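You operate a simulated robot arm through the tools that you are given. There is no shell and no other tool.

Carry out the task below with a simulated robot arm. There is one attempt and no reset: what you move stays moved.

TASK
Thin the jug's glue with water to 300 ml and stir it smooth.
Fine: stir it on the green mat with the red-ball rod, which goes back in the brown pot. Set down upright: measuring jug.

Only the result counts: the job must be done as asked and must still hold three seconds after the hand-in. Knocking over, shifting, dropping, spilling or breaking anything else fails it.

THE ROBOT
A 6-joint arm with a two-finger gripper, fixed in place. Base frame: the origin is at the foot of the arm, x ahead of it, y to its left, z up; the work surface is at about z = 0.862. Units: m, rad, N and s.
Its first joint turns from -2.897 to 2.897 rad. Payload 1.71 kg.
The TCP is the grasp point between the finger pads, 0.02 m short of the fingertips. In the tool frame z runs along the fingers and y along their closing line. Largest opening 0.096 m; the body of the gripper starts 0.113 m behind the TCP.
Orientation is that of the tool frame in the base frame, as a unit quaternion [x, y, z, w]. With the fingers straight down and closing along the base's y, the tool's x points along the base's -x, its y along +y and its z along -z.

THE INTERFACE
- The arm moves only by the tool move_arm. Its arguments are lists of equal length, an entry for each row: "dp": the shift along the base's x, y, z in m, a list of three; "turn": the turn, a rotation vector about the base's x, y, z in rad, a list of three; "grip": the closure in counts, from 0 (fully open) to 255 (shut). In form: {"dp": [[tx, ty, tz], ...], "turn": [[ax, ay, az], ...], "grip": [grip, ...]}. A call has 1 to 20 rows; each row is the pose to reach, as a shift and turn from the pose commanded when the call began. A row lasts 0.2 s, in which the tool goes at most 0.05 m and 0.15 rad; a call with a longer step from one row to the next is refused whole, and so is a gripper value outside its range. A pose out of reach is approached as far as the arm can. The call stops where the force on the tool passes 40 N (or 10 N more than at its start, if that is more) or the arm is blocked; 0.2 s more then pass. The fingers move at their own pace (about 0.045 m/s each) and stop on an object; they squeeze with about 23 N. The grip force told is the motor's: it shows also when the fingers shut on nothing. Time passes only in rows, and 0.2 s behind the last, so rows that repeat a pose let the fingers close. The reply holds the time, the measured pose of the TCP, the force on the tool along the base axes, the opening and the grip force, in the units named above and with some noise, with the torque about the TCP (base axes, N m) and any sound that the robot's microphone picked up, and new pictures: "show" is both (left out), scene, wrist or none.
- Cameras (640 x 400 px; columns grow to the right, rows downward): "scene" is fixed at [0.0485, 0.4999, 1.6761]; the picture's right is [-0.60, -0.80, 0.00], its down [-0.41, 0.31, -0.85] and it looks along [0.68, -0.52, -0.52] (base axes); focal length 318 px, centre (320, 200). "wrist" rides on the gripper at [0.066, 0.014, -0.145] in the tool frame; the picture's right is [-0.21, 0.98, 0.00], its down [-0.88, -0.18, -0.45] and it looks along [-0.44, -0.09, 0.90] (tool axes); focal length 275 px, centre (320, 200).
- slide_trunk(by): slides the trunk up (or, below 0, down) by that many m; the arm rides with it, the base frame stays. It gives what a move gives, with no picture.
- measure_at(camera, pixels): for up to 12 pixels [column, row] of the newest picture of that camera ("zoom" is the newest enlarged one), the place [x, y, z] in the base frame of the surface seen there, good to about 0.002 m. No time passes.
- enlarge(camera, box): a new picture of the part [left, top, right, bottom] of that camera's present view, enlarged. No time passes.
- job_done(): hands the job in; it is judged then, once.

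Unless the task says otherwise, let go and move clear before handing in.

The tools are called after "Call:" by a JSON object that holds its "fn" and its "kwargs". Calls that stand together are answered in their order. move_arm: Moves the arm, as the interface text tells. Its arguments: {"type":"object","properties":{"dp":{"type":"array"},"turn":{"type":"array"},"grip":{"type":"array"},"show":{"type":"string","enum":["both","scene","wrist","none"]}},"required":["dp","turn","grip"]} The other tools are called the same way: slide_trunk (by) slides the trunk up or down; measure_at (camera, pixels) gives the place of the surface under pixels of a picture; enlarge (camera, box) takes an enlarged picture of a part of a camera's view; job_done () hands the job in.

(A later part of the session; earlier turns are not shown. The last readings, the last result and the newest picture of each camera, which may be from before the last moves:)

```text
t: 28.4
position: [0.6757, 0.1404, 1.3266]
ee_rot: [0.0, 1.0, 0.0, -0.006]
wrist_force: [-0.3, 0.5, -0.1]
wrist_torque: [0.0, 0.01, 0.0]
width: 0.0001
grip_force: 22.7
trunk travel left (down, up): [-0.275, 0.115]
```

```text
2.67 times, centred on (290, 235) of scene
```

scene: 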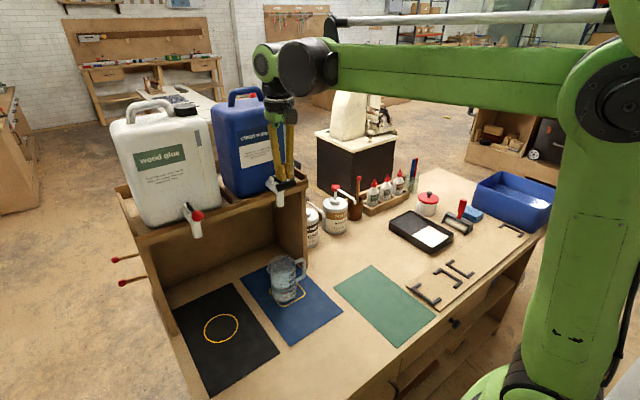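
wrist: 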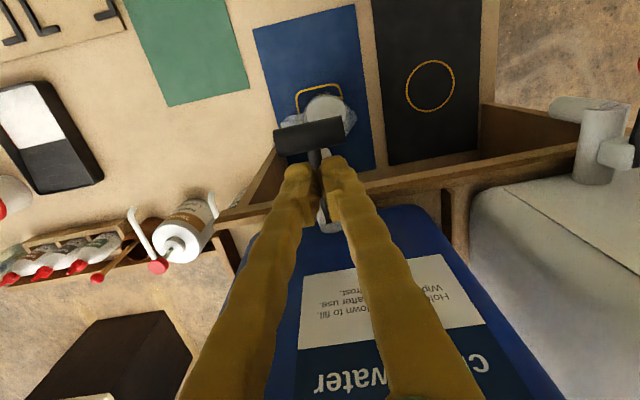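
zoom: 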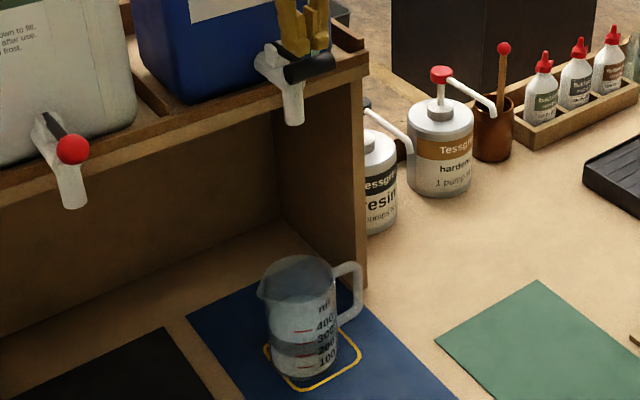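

The lever sprang back and the stream has stopped; the surface is at z ≈ 0.9229 against the 300 mark at ≈ 0.9243, so about 292 ml. I'll give one short press for the last 7–8 ml.

Call:
{"fn": "move_arm", "kwargs": {"dp": [[0, 0, -0.008], [0, 0, -0.016], [0, 0, -0.024], [0, 0, -0.025], [0, 0, -0.025], [0, 0, -0.02], [0, 0, -0.01], [0, 0, 0.0], [0, 0, 0.01], [0, 0, 0.02], [0, 0, 0.02]], "turn": [[0, 0, 0], [0, 0, 0], [0, 0, 0], [0, 0, 0], [0, 0, 0], [0, 0, 0], [0, 0, 0], [0, 0, 0], [0, 0, 0], [0, 0, 0], [0, 0, 0]], "grip": [255, 255, 255, 255, 255, 255, 255, 255, 255, 255, 255], "show": "scene"}}

Call:
{"fn": "enlarge", "kwargs": {"camera": "scene", "box": [268, 270, 308, 295]}}

Call:
{"fn": "measure_at", "kwargs": {"camera": "zoom", "pixels": [[200, 245], [200, 210], [160, 250], [120, 210], [160, 210], [180, 250], [190, 190], [150, 190], [130, 190], [180, 265], [240, 190], [110, 190]]}}

Call:
{"fn": "measure_at", "kwargs": {"camera": "zoom", "pixels": [[140, 200], [140, 230], [190, 210], [150, 220], [130, 220], [170, 190], [170, 250], [220, 190], [190, 240], [110, 200], [160, 265], [140, 180]]}}

```text
t: 30.8
position: [0.6753, 0.1366, 1.3458]
ee_rot: [0.001, 1.0, 0.0, -0.006]
wrist_force: [0.0, 0.4, 0.2]
wrist_torque: [0.02, 0.01, 0.02]
width: 0.0
grip_force: 23.2
trunk travel left (down, up): [-0.275, 0.115]
```

scene: 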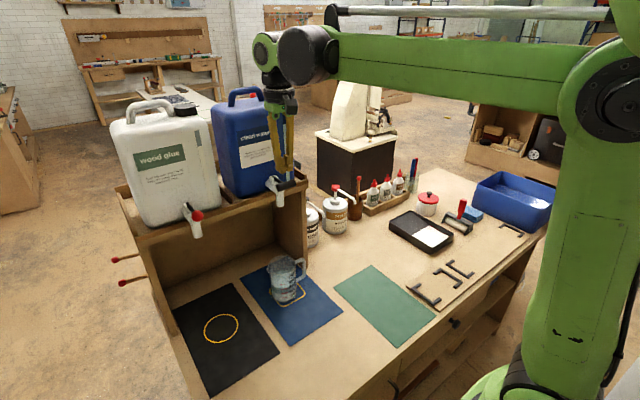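

```text
16.00 times, centred on (288, 282) of scene
```

zoom: 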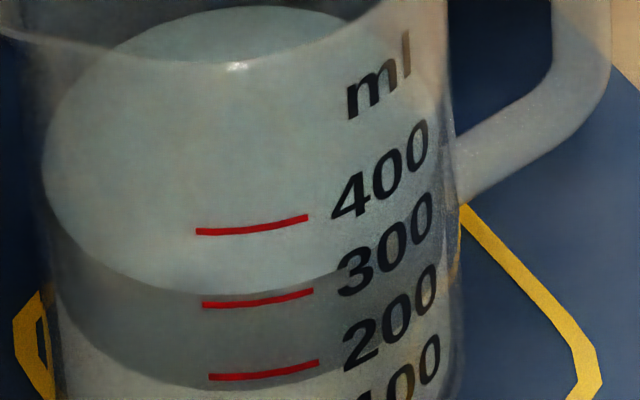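

```text
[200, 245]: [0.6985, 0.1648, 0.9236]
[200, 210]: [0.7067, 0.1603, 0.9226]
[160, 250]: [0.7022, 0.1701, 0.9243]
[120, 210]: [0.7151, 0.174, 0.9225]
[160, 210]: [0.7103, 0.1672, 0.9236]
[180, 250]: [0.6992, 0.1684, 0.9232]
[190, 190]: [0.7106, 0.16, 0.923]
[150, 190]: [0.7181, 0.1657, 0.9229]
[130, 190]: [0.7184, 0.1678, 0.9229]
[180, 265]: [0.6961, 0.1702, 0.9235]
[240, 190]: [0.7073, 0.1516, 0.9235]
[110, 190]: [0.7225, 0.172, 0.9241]
```

```text
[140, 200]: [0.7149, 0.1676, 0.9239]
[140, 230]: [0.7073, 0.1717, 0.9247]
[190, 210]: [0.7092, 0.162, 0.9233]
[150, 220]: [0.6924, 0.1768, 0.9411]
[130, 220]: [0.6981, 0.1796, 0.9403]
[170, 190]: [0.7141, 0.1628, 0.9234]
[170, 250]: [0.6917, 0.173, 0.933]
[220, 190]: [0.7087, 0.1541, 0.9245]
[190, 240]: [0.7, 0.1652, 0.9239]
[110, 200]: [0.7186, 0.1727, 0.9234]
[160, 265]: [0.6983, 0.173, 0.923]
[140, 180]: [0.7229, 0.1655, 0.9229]
```

The surface now averages z ≈ 0.9235 against the mark's 0.9243, i.e. about 296–299 ml with the stream off, so the filling is done. Next I'll measure the green mat corners and rim, while backing the arm away from the tap toward the robot.

Call:
{"fn": "measure_at", "kwargs": {"camera": "scene", "pixels": [[336, 290], [370, 266], [435, 316], [400, 345], [385, 303], [360, 330], [310, 215], [308, 262], [300, 240], [170, 300], [195, 236], [282, 205]]}}

Call:
{"fn": "move_arm", "kwargs": {"dp": [[0, 0, 0.02], [-0.02, 0, 0.03], [-0.05, 0, 0.03], [-0.08, 0.01, 0.03], [-0.11, 0.02, 0.03], [-0.14, 0.03, 0.03], [-0.17, 0.04, 0.02], [-0.19, 0.05, 0.01], [-0.2, 0.06, 0], [-0.2, 0.06, 0], [-0.2, 0.06, 0], [-0.2, 0.06, 0]], "turn": [[0, 0, 0], [0, 0, 0], [0, -0.1, 0], [0, -0.2, 0], [0, -0.3, 0], [0, -0.4, 0], [0, -0.5, 0], [0, -0.6, 0], [0, -0.7, 0], [0, -0.785, 0], [0, -0.785, 0], [0, -0.785, 0]], "grip": [255, 255, 255, 255, 200, 150, 100, 50, 0, 0, 0, 0]}}

```text
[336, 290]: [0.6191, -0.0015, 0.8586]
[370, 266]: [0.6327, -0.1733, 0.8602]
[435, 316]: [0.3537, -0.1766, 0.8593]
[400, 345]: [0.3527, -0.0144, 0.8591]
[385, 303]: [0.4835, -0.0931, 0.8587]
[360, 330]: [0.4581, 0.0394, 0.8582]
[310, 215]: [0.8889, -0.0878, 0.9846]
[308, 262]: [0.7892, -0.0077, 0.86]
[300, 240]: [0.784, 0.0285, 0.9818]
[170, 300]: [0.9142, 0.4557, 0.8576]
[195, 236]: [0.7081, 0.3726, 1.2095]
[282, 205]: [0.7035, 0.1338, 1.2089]
```

```text
t: 33.4
position: [0.474, 0.1985, 1.3464]
ee_rot: [0.0, 0.926, 0.001, 0.377]
wrist_force: [0.8, -0.2, 0.8]
wrist_torque: [0.0, 0.03, 0.01]
width: 0.096
grip_force: 0.1
trunk travel left (down, up): [-0.275, 0.115]
```

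scene: 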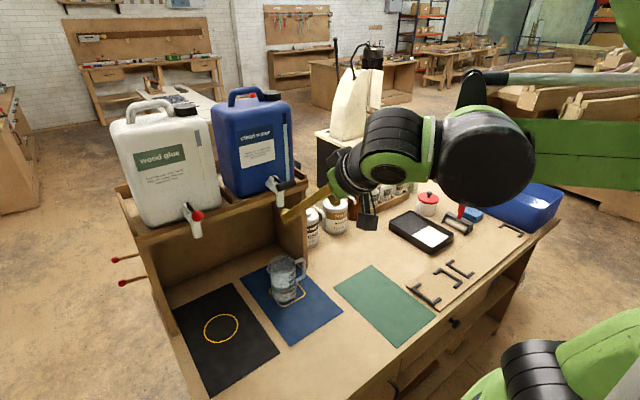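
wrist: 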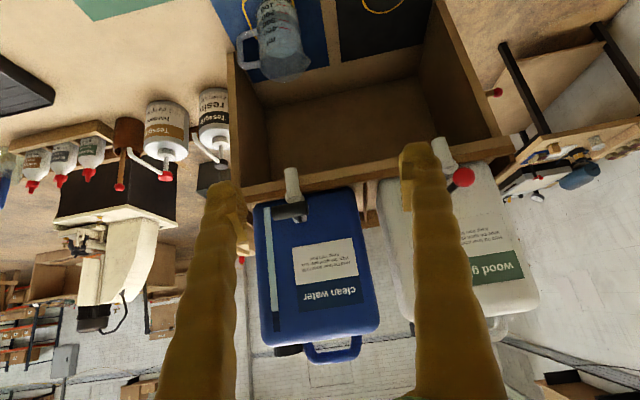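

The jug and tap are clear of the arm now, and the green mat spans about x 0.353–0.625, y −0.175 to −0.008 (centre ≈ (0.487, −0.092)). The handle points to −y, so I'll turn the tilted tool 45° so that the fingers close clear of handle and lip, coming in from the front-left.

Call:
{"fn": "move_arm", "kwargs": {"dp": [[0.01, 0.008, -0.02], [0.02, 0.016, -0.04], [0.03, 0.024, -0.06], [0.04, 0.032, -0.08], [0.05, 0.04, -0.1], [0.065, 0.048, -0.12], [0.08, 0.056, -0.14], [0.09, 0.064, -0.16], [0.1, 0.07, -0.18], [0.106, 0.07, -0.2], [0.106, 0.07, -0.2], [0.106, 0.07, -0.2]], "turn": [[0, 0, -0.08], [0, 0, -0.16], [0, 0, -0.24], [0, 0, -0.32], [0, 0, -0.4], [0, 0, -0.48], [0, 0, -0.56], [0, 0, -0.64], [0, 0, -0.72], [0, 0, -0.785], [0, 0, -0.785], [0, 0, -0.785]], "grip": [0, 0, 0, 0, 0, 0, 0, 0, 0, 0, 0, 0]}}

```text
t: 36.0
position: [0.5794, 0.2668, 1.147]
ee_rot: [0.355, 0.855, -0.145, 0.349]
wrist_force: [-1.1, -0.5, 0.3]
wrist_torque: [0.02, -0.02, 0.04]
width: 0.0959
grip_force: 0.0
trunk travel left (down, up): [-0.275, 0.115]
```

scene: 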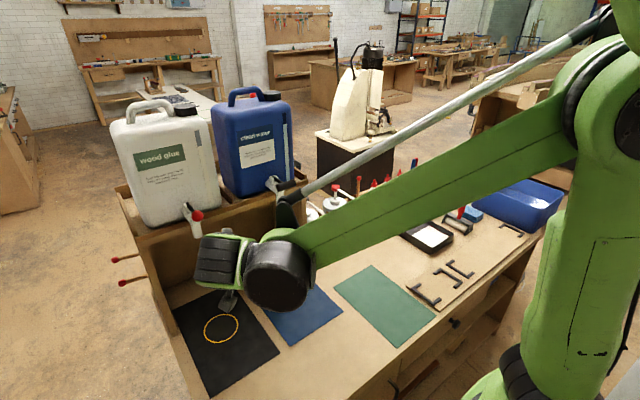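
wrist: 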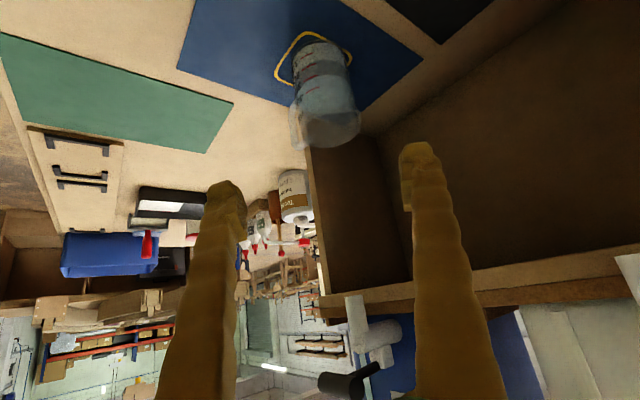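

The forearm now hides the jug from the scene camera, but the wrist camera shows it at (325,95) upside-down. I'll measure arm parts near the taps for clearance and the jug from the wrist view.

Call:
{"fn": "measure_at", "kwargs": {"camera": "scene", "pixels": [[290, 212], [285, 200], [300, 195], [275, 275], [270, 245], [215, 262], [205, 245], [230, 300], [205, 280], [350, 240], [400, 140], [240, 240]]}}

Call:
{"fn": "enlarge", "kwargs": {"camera": "wrist", "box": [260, 20, 400, 160]}}

```text
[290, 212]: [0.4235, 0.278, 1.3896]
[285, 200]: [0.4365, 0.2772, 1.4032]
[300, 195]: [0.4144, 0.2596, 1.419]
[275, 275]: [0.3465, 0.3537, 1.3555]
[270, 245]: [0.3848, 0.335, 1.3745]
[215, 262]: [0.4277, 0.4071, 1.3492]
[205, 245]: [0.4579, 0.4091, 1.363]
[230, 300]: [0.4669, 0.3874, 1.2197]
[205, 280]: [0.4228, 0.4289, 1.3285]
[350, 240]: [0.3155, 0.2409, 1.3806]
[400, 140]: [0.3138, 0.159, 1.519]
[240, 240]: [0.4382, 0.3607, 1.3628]
```

```text
2.86 times, centred on (330, 90) of wrist
```

zoom: 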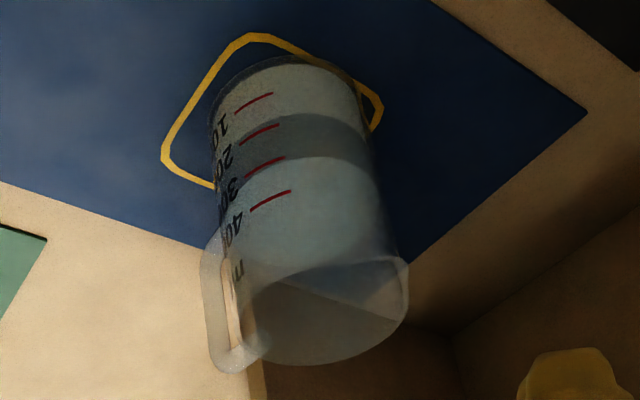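

The arm parts are all at x < 0.47, well clear of the taps. In the wrist zoom the jug's walls, handle at (205,300) and marks are visible; I'll measure these for the jug's axis.

Call:
{"fn": "measure_at", "kwargs": {"camera": "zoom", "pixels": [[290, 85], [260, 103], [340, 85], [220, 130], [365, 140], [300, 130], [270, 165], [205, 300], [230, 350], [385, 290], [260, 135], [330, 120]]}}

Call:
{"fn": "measure_at", "kwargs": {"camera": "zoom", "pixels": [[240, 110], [240, 140], [230, 160], [350, 110], [355, 160], [340, 190], [250, 220], [300, 200], [405, 300], [320, 360], [250, 350], [212, 245]]}}

```text
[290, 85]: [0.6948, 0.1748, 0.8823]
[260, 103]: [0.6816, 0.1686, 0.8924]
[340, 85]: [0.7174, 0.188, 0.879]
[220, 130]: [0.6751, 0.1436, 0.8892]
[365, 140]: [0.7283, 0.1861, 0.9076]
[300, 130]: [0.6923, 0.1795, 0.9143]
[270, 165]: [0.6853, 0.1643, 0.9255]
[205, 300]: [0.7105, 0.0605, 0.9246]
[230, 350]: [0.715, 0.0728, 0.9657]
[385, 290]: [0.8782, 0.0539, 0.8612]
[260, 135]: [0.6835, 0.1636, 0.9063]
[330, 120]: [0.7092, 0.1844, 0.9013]
```

```text
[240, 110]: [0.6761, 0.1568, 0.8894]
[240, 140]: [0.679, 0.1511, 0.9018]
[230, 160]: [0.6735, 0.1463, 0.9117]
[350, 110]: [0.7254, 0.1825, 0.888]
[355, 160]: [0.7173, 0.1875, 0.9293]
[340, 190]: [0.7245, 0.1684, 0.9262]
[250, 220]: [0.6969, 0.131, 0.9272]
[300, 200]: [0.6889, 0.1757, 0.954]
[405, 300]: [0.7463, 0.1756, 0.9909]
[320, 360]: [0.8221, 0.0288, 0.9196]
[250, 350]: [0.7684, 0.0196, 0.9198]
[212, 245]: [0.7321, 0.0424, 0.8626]
```

The fits give the jug's axis at about (0.713, 0.144) with radius ≈ 0.042 and the handle along −y (outer bar at y ≈ 0.06). I'll move onto the approach line, 18 cm back from the grasp, and check alignment.

Call:
{"fn": "move_arm", "kwargs": {"dp": [[0.008, -0.006, -0.016], [0.016, -0.012, -0.032], [0.024, -0.018, -0.048], [0.032, -0.024, -0.064], [0.04, -0.03, -0.078], [0.0446, -0.0338, -0.0865], [0.0446, -0.0338, -0.0865], [0.0446, -0.0338, -0.0865], [0.0446, -0.0338, -0.0865]], "turn": [[0, 0, 0], [0, 0, 0], [0, 0, 0], [0, 0, 0], [0, 0, 0], [0, 0, 0], [0, 0, 0], [0, 0, 0], [0, 0, 0]], "grip": [0, 0, 0, 0, 0, 0, 0, 0, 0]}}

```text
t: 38.0
position: [0.6251, 0.2342, 1.0604]
ee_rot: [0.354, 0.856, -0.144, 0.348]
wrist_force: [-0.5, 0.0, -0.5]
wrist_torque: [-0.01, 0.0, -0.05]
width: 0.096
grip_force: 0.0
trunk travel left (down, up): [-0.275, 0.115]
```

scene: 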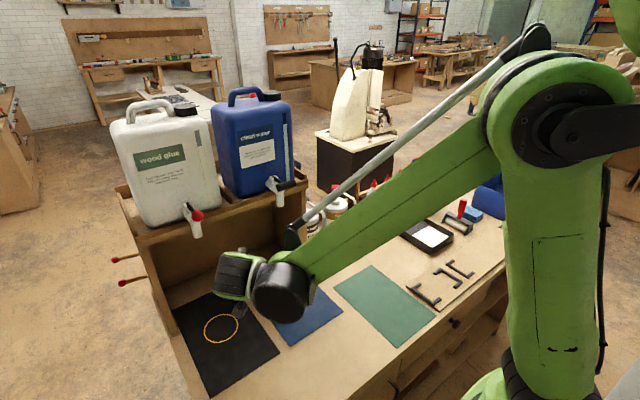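
wrist: 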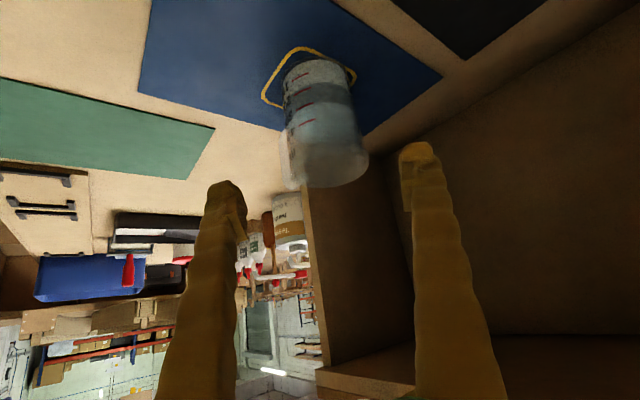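

The approach line runs through (320,127) in the wrist picture and the jug's walls at about x = 286 and 357 there, so alignment is within about 2 mm. I'll advance 9 cm along the tool axis.

Call:
{"fn": "move_arm", "kwargs": {"dp": [[0.0064, -0.0064, -0.0092], [0.0128, -0.0128, -0.0184], [0.0192, -0.0192, -0.0276], [0.0256, -0.0256, -0.0368], [0.032, -0.032, -0.046], [0.0384, -0.0384, -0.0552], [0.0445, -0.0446, -0.0643], [0.0445, -0.0446, -0.0643], [0.0445, -0.0446, -0.0643], [0.0445, -0.0446, -0.0643]], "turn": [[0, 0, 0], [0, 0, 0], [0, 0, 0], [0, 0, 0], [0, 0, 0], [0, 0, 0], [0, 0, 0], [0, 0, 0], [0, 0, 0], [0, 0, 0]], "grip": [0, 0, 0, 0, 0, 0, 0, 0, 0, 0]}}

Call:
{"fn": "enlarge", "kwargs": {"camera": "wrist", "box": [180, 20, 460, 250]}}

```text
t: 40.2
position: [0.6701, 0.189, 0.9942]
ee_rot: [0.355, 0.855, -0.145, 0.349]
wrist_force: [0.4, -0.1, 0.8]
wrist_torque: [-0.01, -0.02, 0.01]
width: 0.0957
grip_force: 0.0
trunk travel left (down, up): [-0.275, 0.115]
```

scene: 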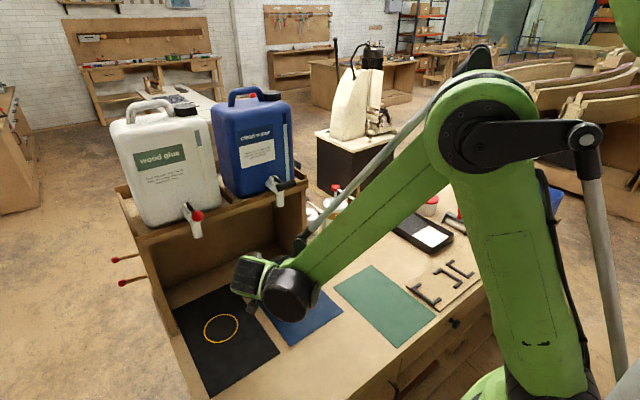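
wrist: 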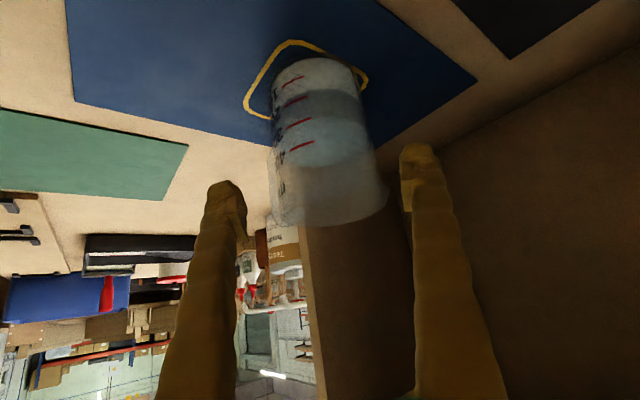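

```text
1.74 times, centred on (320, 135) of wrist
```

zoom: 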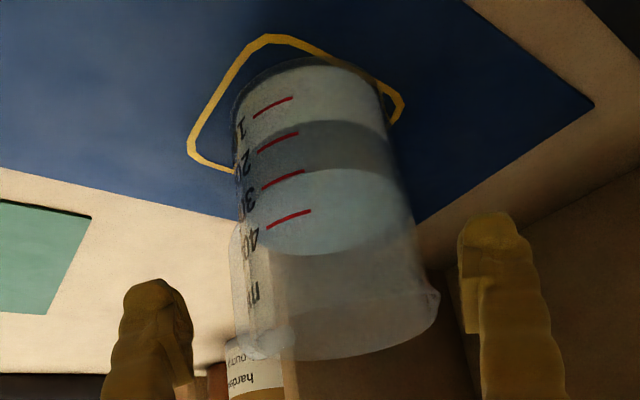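

The jug sits centred between the pads (walls at zoom x ≈ 233 and 412, pads at ≈ 190 and 463). I'll advance the last 8.7 cm slowly with the fingers still open.

Call:
{"fn": "move_arm", "kwargs": {"dp": [[0.0054, -0.0056, -0.0078], [0.0108, -0.0112, -0.0156], [0.0162, -0.0169, -0.0233], [0.0215, -0.0225, -0.0311], [0.0268, -0.0281, -0.0389], [0.0322, -0.0338, -0.0467], [0.0375, -0.0394, -0.0544], [0.0425, -0.044, -0.0622], [0.0425, -0.044, -0.0622], [0.0425, -0.044, -0.0622]], "turn": [[0, 0, 0], [0, 0, 0], [0, 0, 0], [0, 0, 0], [0, 0, 0], [0, 0, 0], [0, 0, 0], [0, 0, 0], [0, 0, 0], [0, 0, 0]], "grip": [0, 0, 0, 0, 0, 0, 0, 0, 0, 0]}}

Call:
{"fn": "enlarge", "kwargs": {"camera": "wrist", "box": [180, 20, 460, 250]}}

```text
t: 42.4
position: [0.7109, 0.1463, 0.9352]
ee_rot: [0.355, 0.856, -0.145, 0.348]
wrist_force: [0.5, 0.7, -1.0]
wrist_torque: [-0.01, 0.02, -0.02]
width: 0.0962
grip_force: 0.0
trunk travel left (down, up): [-0.275, 0.115]
```

scene: 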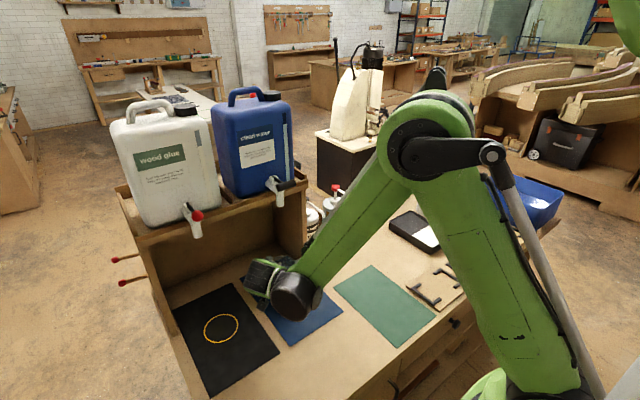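
wrist: 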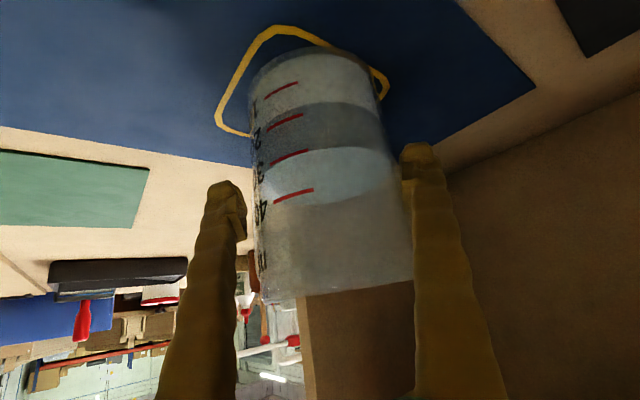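

```text
1.74 times, centred on (320, 135) of wrist
```

zoom: 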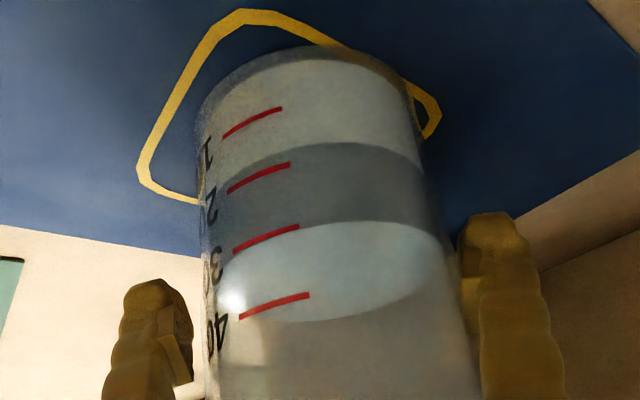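

The fingers straddle the jug with gaps on both sides, without contact (force ≈ 0). This close view also shows the surface's near edge near the 300 mark, so I'll zoom in to check the volume from here before gripping.

Call:
{"fn": "enlarge", "kwargs": {"camera": "wrist", "box": [250, 120, 350, 200]}}

Call:
{"fn": "measure_at", "kwargs": {"camera": "zoom", "pixels": [[300, 190], [360, 170], [340, 280], [420, 270], [400, 250], [300, 270], [450, 290], [350, 290], [480, 260], [270, 335], [350, 310], [170, 205]]}}

```text
5.00 times, centred on (300, 160) of wrist
```

zoom: 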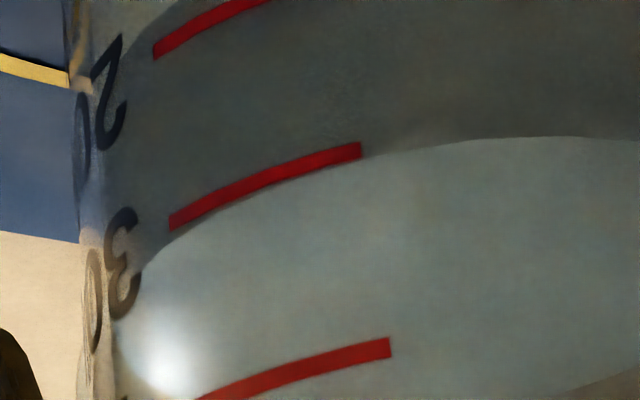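

```text
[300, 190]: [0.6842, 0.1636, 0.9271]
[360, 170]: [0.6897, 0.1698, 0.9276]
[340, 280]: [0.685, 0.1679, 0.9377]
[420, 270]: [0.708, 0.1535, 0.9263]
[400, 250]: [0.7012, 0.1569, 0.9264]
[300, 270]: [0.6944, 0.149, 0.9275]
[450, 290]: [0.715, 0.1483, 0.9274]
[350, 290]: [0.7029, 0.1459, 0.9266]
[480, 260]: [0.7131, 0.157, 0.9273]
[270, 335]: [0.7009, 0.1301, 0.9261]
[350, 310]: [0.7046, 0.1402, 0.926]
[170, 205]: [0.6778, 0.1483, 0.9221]
```

From here the surface edge lies right along the 300 mark (apparent 303–308, minus parallax ≈ 298), which agrees with the earlier estimate. Now I'll close the fingers on the jug.

Call:
{"fn": "move_arm", "kwargs": {"dp": [[0, 0, 0], [0, 0, 0], [0, 0, 0], [0, 0, 0], [0, 0, 0]], "turn": [[0, 0, 0], [0, 0, 0], [0, 0, 0], [0, 0, 0], [0, 0, 0]], "grip": [60, 120, 180, 255, 255]}}

```text
t: 43.6
position: [0.711, 0.1474, 0.9348]
ee_rot: [0.355, 0.856, -0.145, 0.348]
wrist_force: [5.5, 4.9, 6.7]
wrist_torque: [0.02, -0.16, 0.1]
width: 0.0874
grip_force: 22.6
trunk travel left (down, up): [-0.275, 0.115]
```

scene: 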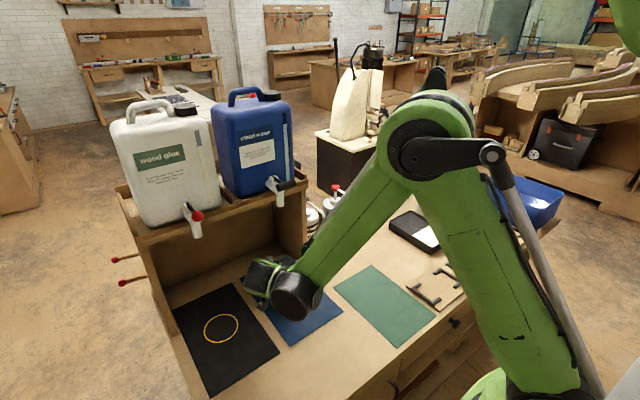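
wrist: 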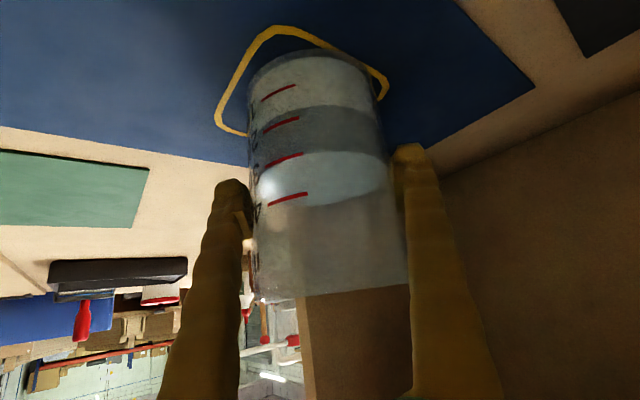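

The fingers hold the jug at 87.4 mm width with full grip force. I'll lift just 2 cm and check that it comes up straight without slipping.

Call:
{"fn": "move_arm", "kwargs": {"dp": [[0, 0, 0.003], [0, 0, 0.007], [0, 0, 0.012], [0, 0, 0.017], [0, 0, 0.022], [0, 0, 0.025], [0, 0, 0.025], [0, 0, 0.025]], "turn": [[0, 0, 0], [0, 0, 0], [0, 0, 0], [0, 0, 0], [0, 0, 0], [0, 0, 0], [0, 0, 0], [0, 0, 0]], "grip": [255, 255, 255, 255, 255, 255, 255, 255]}}

Call:
{"fn": "enlarge", "kwargs": {"camera": "wrist", "box": [180, 20, 460, 250]}}

```text
t: 45.4
position: [0.7111, 0.1452, 0.9579]
ee_rot: [0.355, 0.856, -0.145, 0.348]
wrist_force: [-0.2, 0.8, -4.5]
wrist_torque: [0.07, 0.05, 0.02]
width: 0.0871
grip_force: 22.6
trunk travel left (down, up): [-0.275, 0.115]
```

scene: 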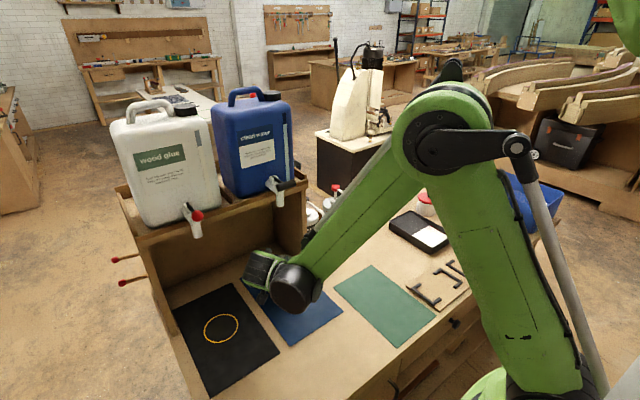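
wrist: 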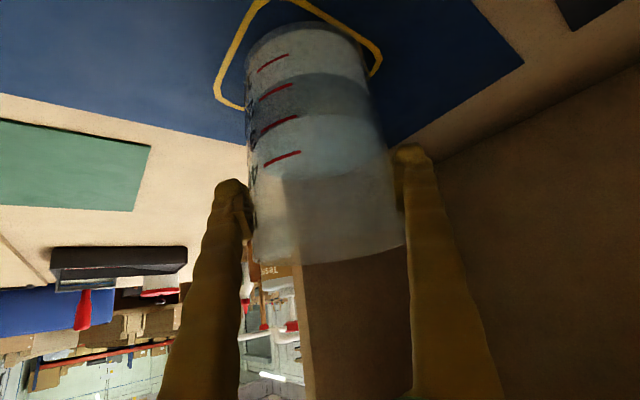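

```text
1.74 times, centred on (320, 135) of wrist
```

zoom: 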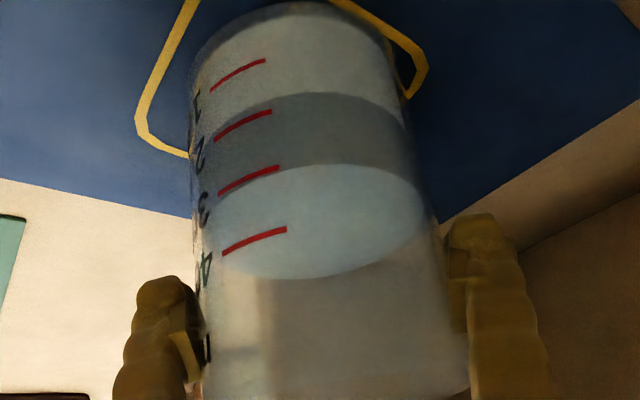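

The tool reads a 4.5 N load, but the marks moved about 35 px in the wrist view, so the jug may have slipped in the grip rather than risen. I'll measure the marks' heights.

Call:
{"fn": "measure_at", "kwargs": {"camera": "zoom", "pixels": [[238, 75], [245, 72], [243, 125], [230, 131], [250, 180], [265, 172], [255, 240], [270, 234], [300, 40], [320, 210], [160, 60], [420, 70]]}}

```text
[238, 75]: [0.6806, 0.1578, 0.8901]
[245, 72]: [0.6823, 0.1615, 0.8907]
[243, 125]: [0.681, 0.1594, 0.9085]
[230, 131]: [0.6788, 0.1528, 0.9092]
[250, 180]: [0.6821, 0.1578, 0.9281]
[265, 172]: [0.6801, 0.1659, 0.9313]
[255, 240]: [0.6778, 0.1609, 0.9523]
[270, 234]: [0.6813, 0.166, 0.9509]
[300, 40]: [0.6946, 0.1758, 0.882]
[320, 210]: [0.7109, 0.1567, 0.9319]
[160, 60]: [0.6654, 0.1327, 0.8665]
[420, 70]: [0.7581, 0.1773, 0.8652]
```

The marks are still at their table heights (the mat itself reads 0.866 from this camera, a 5 mm offset), so the jug slipped: the glass is too slick for a plain squeeze. I'll open, back out, and instead grip the body with one finger through the handle loop so the handle's top arm carries the weight.

Call:
{"fn": "move_arm", "kwargs": {"dp": [[0, 0, 0], [0, 0, 0], [0, 0, 0], [-0.005, 0.005, 0.007], [-0.01, 0.01, 0.0144], [-0.02, 0.02, 0.0288], [-0.03, 0.03, 0.0432], [-0.04, 0.04, 0.0576], [-0.05, 0.05, 0.072], [-0.06, 0.06, 0.0864], [-0.075, 0.075, 0.108], [-0.09, 0.09, 0.13], [-0.09, 0.09, 0.13], [-0.09, 0.09, 0.13]], "turn": [[0, 0, 0], [0, 0, 0], [0, 0, 0], [0, 0, 0], [0, 0, 0], [0, 0, 0], [0, 0, 0], [0, 0, 0], [0, 0, 0], [0, 0, 0], [0, 0, 0], [0, 0, 0], [0, 0, 0], [0, 0, 0]], "grip": [0, 0, 0, 0, 0, 0, 0, 0, 0, 0, 0, 0, 0, 0]}}

```text
t: 48.4
position: [0.6228, 0.2353, 1.0883]
ee_rot: [0.354, 0.856, -0.144, 0.348]
wrist_force: [0.7, 0.9, 0.2]
wrist_torque: [-0.02, -0.01, -0.06]
width: 0.0961
grip_force: 0.0
trunk travel left (down, up): [-0.275, 0.115]
```

scene: 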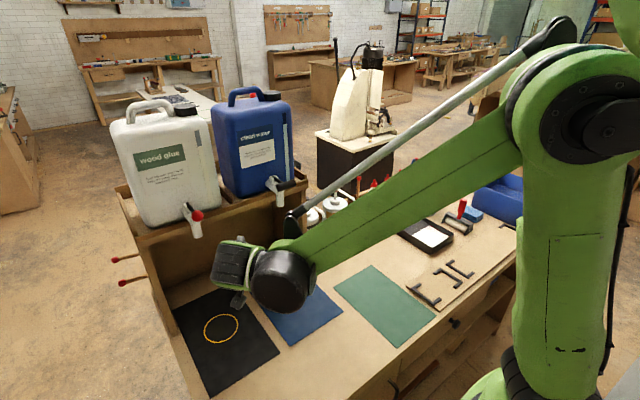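
wrist: 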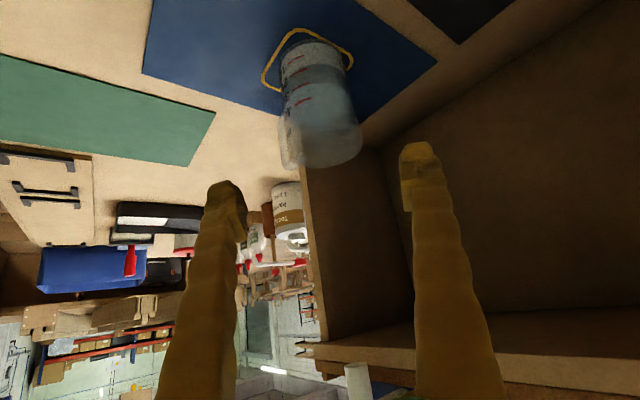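

The jug still stands upright on its square. I'll back the tool to straight ahead of the jug, heading along +x, then flatten the tilt to about 30°.

Call:
{"fn": "move_arm", "kwargs": {"dp": [[-0.01, -0.009, 0], [-0.02, -0.018, 0], [-0.03, -0.027, 0], [-0.04, -0.036, 0], [-0.05, -0.045, 0], [-0.06, -0.054, 0], [-0.07, -0.063, 0], [-0.08, -0.072, 0], [-0.09, -0.081, 0], [-0.095, -0.091, 0], [-0.095, -0.091, 0], [-0.095, -0.091, 0]], "turn": [[0, 0, 0.08], [0, 0, 0.16], [0, 0, 0.24], [0, 0, 0.32], [0, 0, 0.4], [0, 0, 0.48], [0, 0, 0.56], [0, 0, 0.64], [0, 0, 0.72], [0, 0, 0.785], [0, 0, 0.785], [0, 0, 0.785]], "grip": [0, 0, 0, 0, 0, 0, 0, 0, 0, 0, 0, 0], "show": "none"}}

Call:
{"fn": "move_arm", "kwargs": {"dp": [[0, 0, -0.01], [0, 0, -0.02], [0, 0, -0.03], [0, 0, -0.04], [0, 0, -0.05], [0, 0, -0.06], [0, 0, -0.06], [0, 0, -0.06]], "turn": [[0, -0.05, 0], [0, -0.1, 0], [0, -0.15, 0], [0, -0.2, 0], [0, -0.25, 0], [0, -0.26, 0], [0, -0.26, 0], [0, -0.26, 0]], "grip": [0, 0, 0, 0, 0, 0, 0, 0]}}

```text
t: 51.0
position: [0.5267, 0.1436, 1.0877]
ee_rot: [0.0, 0.926, 0.001, 0.376]
wrist_force: [-0.1, -0.3, -0.3]
wrist_torque: [-0.02, -0.02, -0.03]
width: 0.096
grip_force: 0.1
trunk travel left (down, up): [-0.275, 0.115]
```

```text
t: 52.8
position: [0.5268, 0.143, 1.028]
ee_rot: [0.0, 0.869, 0.0, 0.494]
wrist_force: [0.4, 0.4, -0.7]
wrist_torque: [0.01, 0.0, 0.01]
width: 0.0959
grip_force: 0.0
trunk travel left (down, up): [-0.275, 0.115]
```

scene: 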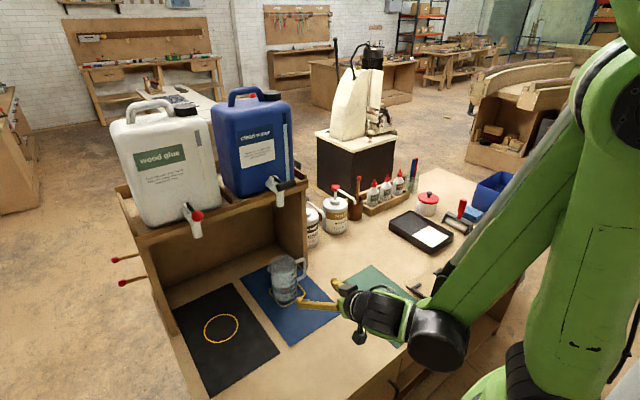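
wrist: 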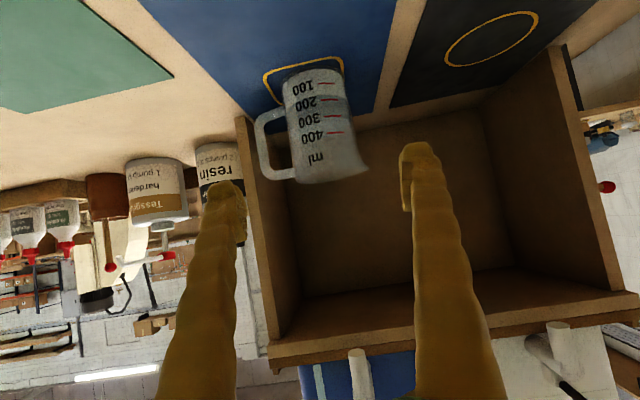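

The wrist view now shows the jug square-on, with the handle to the left at (265,140). I'll zoom in and measure the walls and the handle loop.

Call:
{"fn": "enlarge", "kwargs": {"camera": "wrist", "box": [240, 50, 400, 200]}}

Call:
{"fn": "measure_at", "kwargs": {"camera": "zoom", "pixels": [[62, 200], [75, 250], [90, 315], [150, 318], [165, 152], [110, 160], [100, 235], [175, 235], [160, 170], [420, 235], [400, 150], [340, 240]]}}

Call:
{"fn": "enlarge", "kwargs": {"camera": "scene", "box": [250, 240, 350, 310]}}

```text
2.67 times, centred on (320, 125) of wrist
```

zoom: 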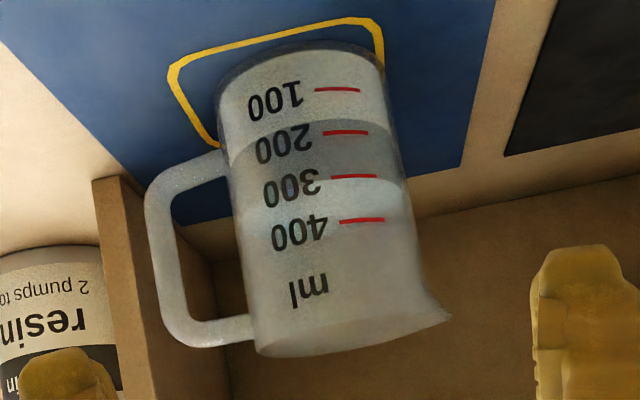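

```text
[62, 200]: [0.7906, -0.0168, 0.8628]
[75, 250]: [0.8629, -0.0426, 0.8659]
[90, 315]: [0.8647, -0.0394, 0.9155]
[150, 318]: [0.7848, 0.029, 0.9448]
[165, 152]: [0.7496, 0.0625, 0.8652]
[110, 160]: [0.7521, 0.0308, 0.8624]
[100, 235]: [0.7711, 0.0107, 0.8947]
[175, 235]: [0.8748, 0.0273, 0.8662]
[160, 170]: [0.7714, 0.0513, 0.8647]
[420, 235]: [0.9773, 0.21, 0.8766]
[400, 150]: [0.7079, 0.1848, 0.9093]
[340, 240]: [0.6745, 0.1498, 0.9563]
```

```text
5.71 times, centred on (300, 275) of scene
```

zoom: 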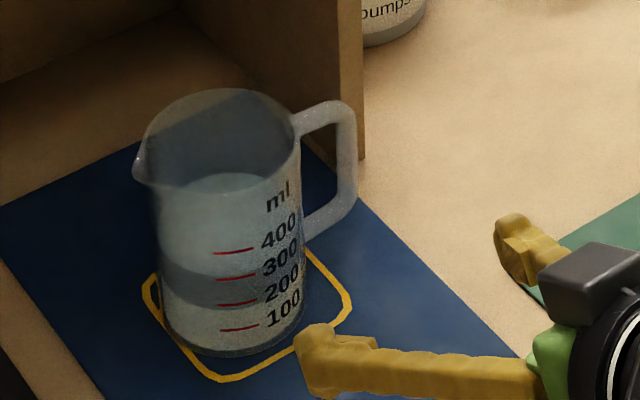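

From the ray geometry the handle bar spans y ≈ 0.058–0.072, the walls y ≈ 0.100–0.184, and the loop's inside z ≈ 0.902–0.966. A finger (11 mm) fits in the 27 mm gap, so I'll move to 10 cm before the grasp at y = 0.1415 on the 30° line.

Call:
{"fn": "move_arm", "kwargs": {"dp": [[0.0125, -0.0005, -0.0056], [0.025, -0.001, -0.0112], [0.0375, -0.0015, -0.0169], [0.05, -0.0015, -0.0225], [0.0626, -0.0015, -0.0281], [0.0751, -0.0015, -0.0338], [0.0876, -0.0015, -0.0394], [0.1002, -0.0015, -0.045], [0.1002, -0.0015, -0.045], [0.1002, -0.0015, -0.045], [0.1002, -0.0015, -0.045]], "turn": [[0, 0, 0], [0, 0, 0], [0, 0, 0], [0, 0, 0], [0, 0, 0], [0, 0, 0], [0, 0, 0], [0, 0, 0], [0, 0, 0], [0, 0, 0], [0, 0, 0]], "grip": [0, 0, 0, 0, 0, 0, 0, 0, 0, 0, 0]}}

Call:
{"fn": "enlarge", "kwargs": {"camera": "wrist", "box": [200, 30, 440, 250]}}

Call:
{"fn": "enlarge", "kwargs": {"camera": "scene", "box": [250, 230, 350, 310]}}

```text
t: 55.2
position: [0.6279, 0.1425, 0.9863]
ee_rot: [0.0, 0.87, 0.0, 0.493]
wrist_force: [-0.6, 0.3, 0.4]
wrist_torque: [0.04, 0.04, 0.0]
width: 0.0961
grip_force: 0.1
out of reach, approached as far as the arm can: row 7, 8, 9, 10, 11
trunk travel left (down, up): [-0.275, 0.115]
```

scene: 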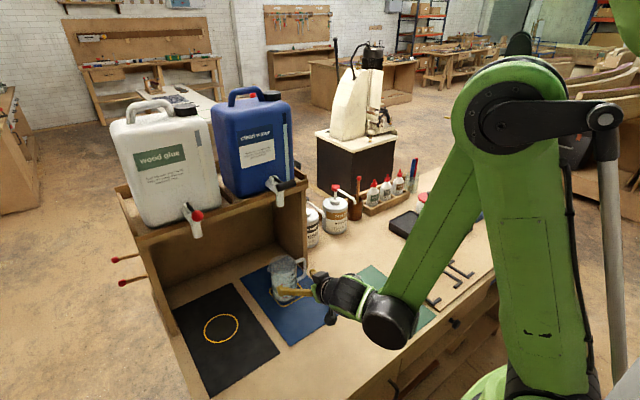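
wrist: 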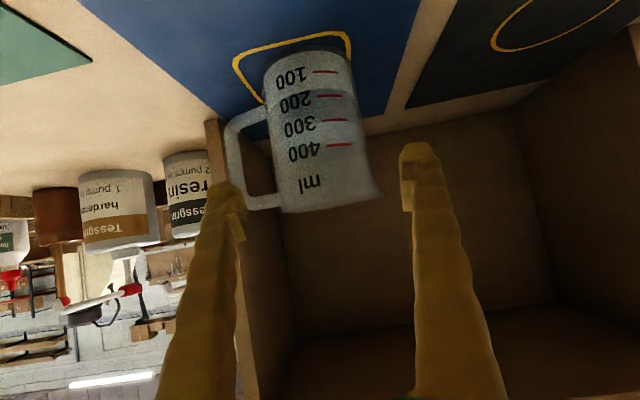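

```text
1.82 times, centred on (320, 140) of wrist
```

zoom: 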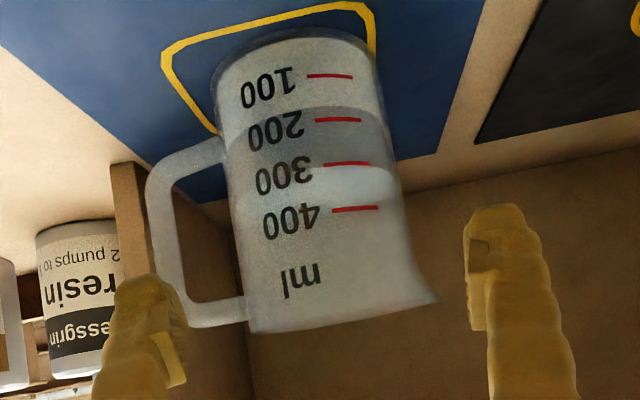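

```text
5.00 times, centred on (300, 270) of scene
```

zoom: 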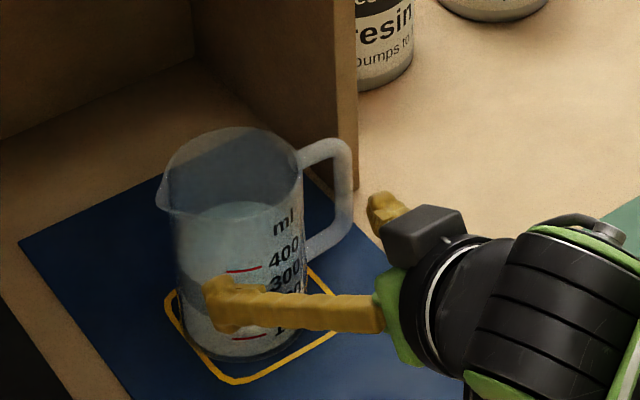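

The fingers line up well with the gap (left finger at zoom (150,330), right at (490,280)), but the reply says this pose is at the arm's reach limit. I'll back off and up, then lower the trunk so the arm has more room at this height.

Call:
{"fn": "move_arm", "kwargs": {"dp": [[-0.015, 0, 0.009], [-0.03, 0, 0.018], [-0.045, 0, 0.027], [-0.06, 0, 0.036], [-0.075, 0, 0.05], [-0.09, 0, 0.07], [-0.1, 0, 0.09], [-0.1, 0, 0.11], [-0.1, 0, 0.13], [-0.1, 0, 0.15], [-0.1, 0, 0.17], [-0.1, 0, 0.19], [-0.1, 0, 0.21], [-0.1, 0, 0.23], [-0.1, 0, 0.25], [-0.1, 0, 0.25], [-0.1, 0, 0.25]], "turn": [[0, 0, 0], [0, 0, 0], [0, 0, 0], [0, 0, 0], [0, 0, 0], [0, 0, 0], [0, 0, 0], [0, 0, 0], [0, 0, 0], [0, 0, 0], [0, 0, 0], [0, 0, 0], [0, 0, 0], [0, 0, 0], [0, 0, 0], [0, 0, 0], [0, 0, 0]], "grip": [0, 0, 0, 0, 0, 0, 0, 0, 0, 0, 0, 0, 0, 0, 0, 0, 0]}}

```text
t: 58.8
position: [0.529, 0.1437, 1.2367]
ee_rot: [0.0, 0.869, 0.001, 0.494]
wrist_force: [0.8, -0.3, 0.3]
wrist_torque: [0.01, -0.02, -0.02]
width: 0.0962
grip_force: 0.0
trunk travel left (down, up): [-0.275, 0.115]
```

scene: 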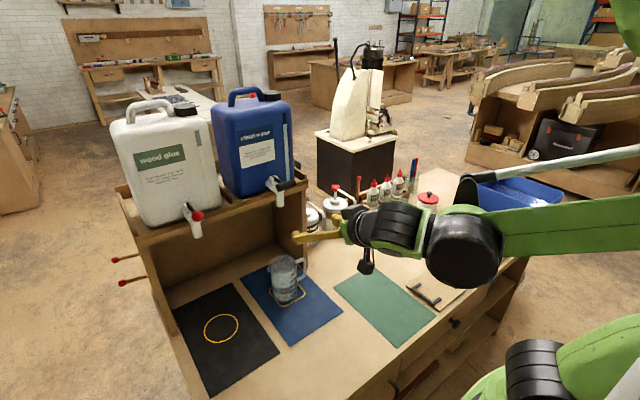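
wrist: 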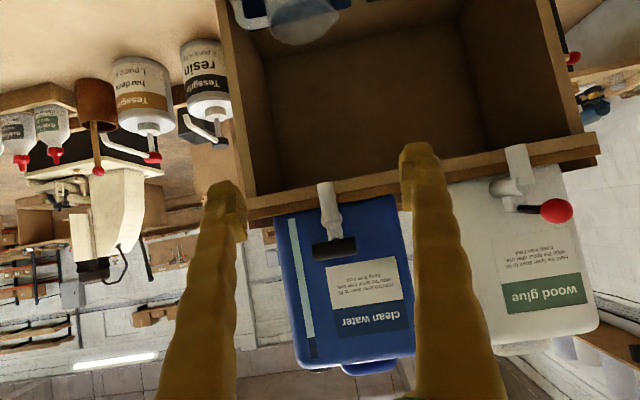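

The hand is clear at z ≈ 1.237. Before lowering the trunk I'll check where the shoulder and the bench edge are.

Call:
{"fn": "measure_at", "kwargs": {"camera": "scene", "pixels": [[530, 370], [600, 350], [630, 330], [500, 390], [560, 330], [460, 320], [435, 330], [500, 300], [465, 240], [600, 220], [400, 370], [420, 390]]}}

Call:
{"fn": "slide_trunk", "kwargs": {"by": -0.05}}

```text
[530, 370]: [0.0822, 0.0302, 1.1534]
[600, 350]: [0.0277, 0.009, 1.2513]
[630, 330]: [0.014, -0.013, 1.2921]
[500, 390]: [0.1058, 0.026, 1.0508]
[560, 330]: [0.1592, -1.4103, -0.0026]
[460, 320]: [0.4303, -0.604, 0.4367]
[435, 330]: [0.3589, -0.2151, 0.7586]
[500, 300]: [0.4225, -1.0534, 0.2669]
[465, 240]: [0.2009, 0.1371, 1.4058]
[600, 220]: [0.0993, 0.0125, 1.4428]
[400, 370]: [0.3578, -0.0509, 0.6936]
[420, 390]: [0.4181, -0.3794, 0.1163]
```

```text
t: 59.7
position: [0.5279, 0.1426, 1.1886]
ee_rot: [0.0, 0.869, 0.001, 0.494]
wrist_force: [-0.2, -0.3, -0.5]
wrist_torque: [-0.01, 0.02, -0.02]
width: 0.0959
grip_force: 0.0
trunk travel left (down, up): [-0.225, 0.165]
```

The trunk lowers smoothly; the shoulder (x ≈ 0.1) stays clear of the bench edge (x ≈ 0.36). I'll lower it another 12 cm.

Call:
{"fn": "slide_trunk", "kwargs": {"by": -0.12}}

Call:
{"fn": "move_arm", "kwargs": {"dp": [[0, 0, 0], [0, 0, 0]], "turn": [[0, 0, 0], [0, 0, 0]], "grip": [0, 0]}}

```text
t: 61.2
position: [0.5285, 0.1434, 1.0683]
ee_rot: [0.001, 0.869, 0.001, 0.494]
wrist_force: [0.2, -0.2, 1.4]
wrist_torque: [-0.01, 0.03, 0.01]
width: 0.096
grip_force: 0.2
trunk travel left (down, up): [-0.105, 0.285]
```

```text
t: 61.8
position: [0.528, 0.1436, 1.067]
ee_rot: [0.0, 0.87, 0.001, 0.494]
wrist_force: [1.2, 0.1, -0.8]
wrist_torque: [0.0, 0.06, -0.02]
width: 0.0961
grip_force: 0.0
trunk travel left (down, up): [-0.105, 0.285]
```

scene: 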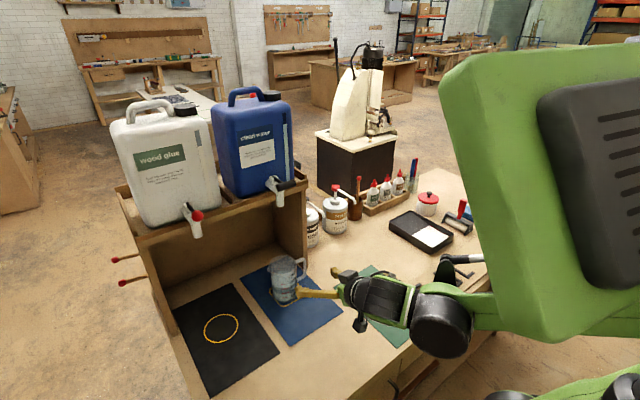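
wrist: 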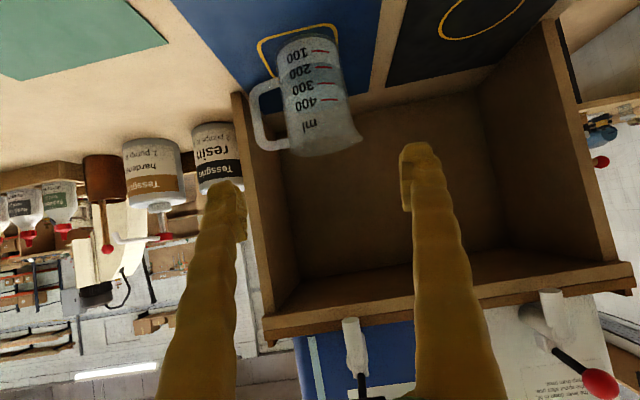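

The hand is at (0.528, 0.1436, 1.067) with the jug in view. I'll move to 10 cm before the grasp on the 30° line again.

Call:
{"fn": "move_arm", "kwargs": {"dp": [[0.01, -0.0005, -0.012], [0.0225, -0.001, -0.024], [0.035, -0.0015, -0.036], [0.0475, -0.0021, -0.048], [0.06, -0.0021, -0.058], [0.073, -0.0021, -0.067], [0.086, -0.0021, -0.076], [0.099, -0.0021, -0.084], [0.099, -0.0021, -0.084], [0.099, -0.0021, -0.084], [0.099, -0.0021, -0.084]], "turn": [[0, 0, 0], [0, 0, 0], [0, 0, 0], [0, 0, 0], [0, 0, 0], [0, 0, 0], [0, 0, 0], [0, 0, 0], [0, 0, 0], [0, 0, 0], [0, 0, 0]], "grip": [0, 0, 0, 0, 0, 0, 0, 0, 0, 0, 0]}}

Call:
{"fn": "enlarge", "kwargs": {"camera": "wrist", "box": [200, 30, 440, 250]}}

Call:
{"fn": "enlarge", "kwargs": {"camera": "scene", "box": [250, 230, 350, 310]}}

```text
t: 64.2
position: [0.6279, 0.1406, 0.9836]
ee_rot: [0.001, 0.869, -0.001, 0.495]
wrist_force: [0.3, -0.5, 0.0]
wrist_torque: [-0.02, -0.02, -0.03]
width: 0.096
grip_force: 0.1
trunk travel left (down, up): [-0.105, 0.285]
```

scene: 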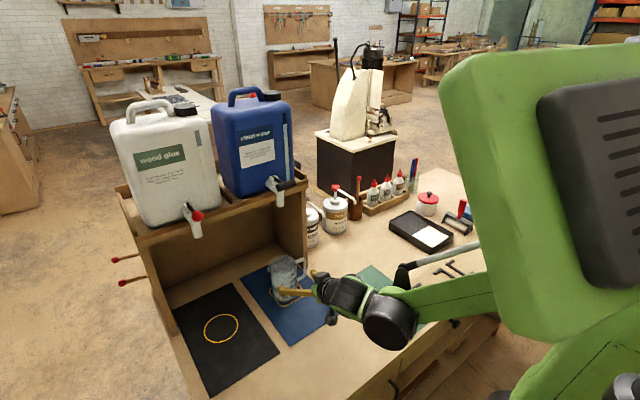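
wrist: 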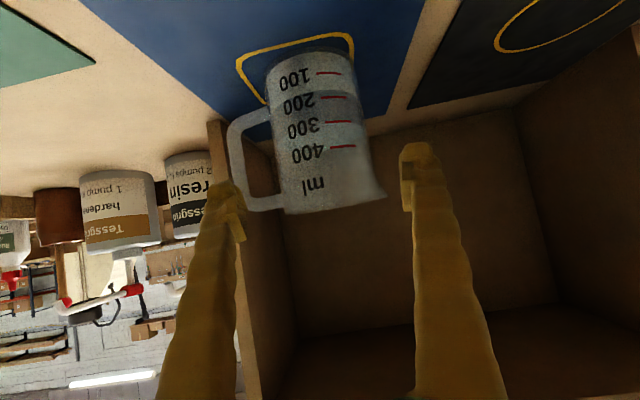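

```text
1.82 times, centred on (320, 140) of wrist
```

zoom: 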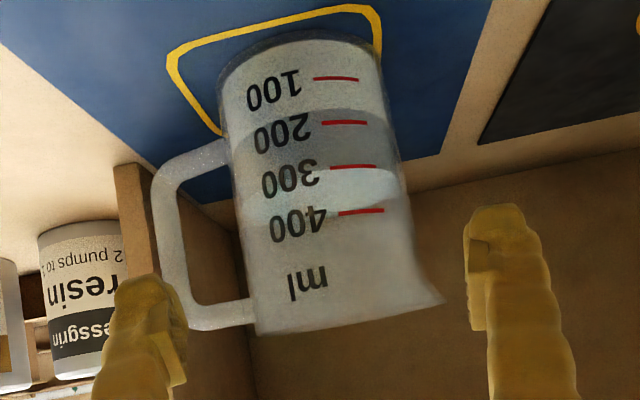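

```text
5.00 times, centred on (300, 270) of scene
```

zoom: 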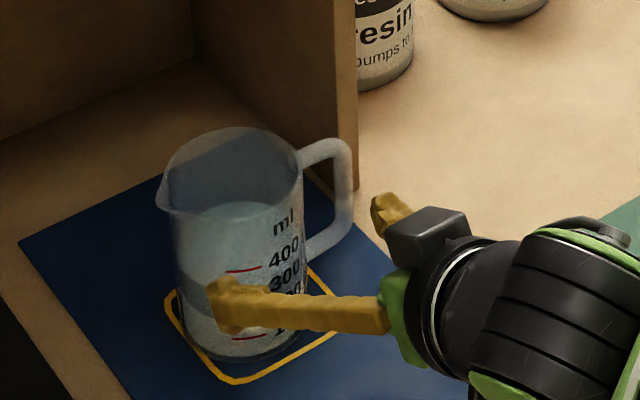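

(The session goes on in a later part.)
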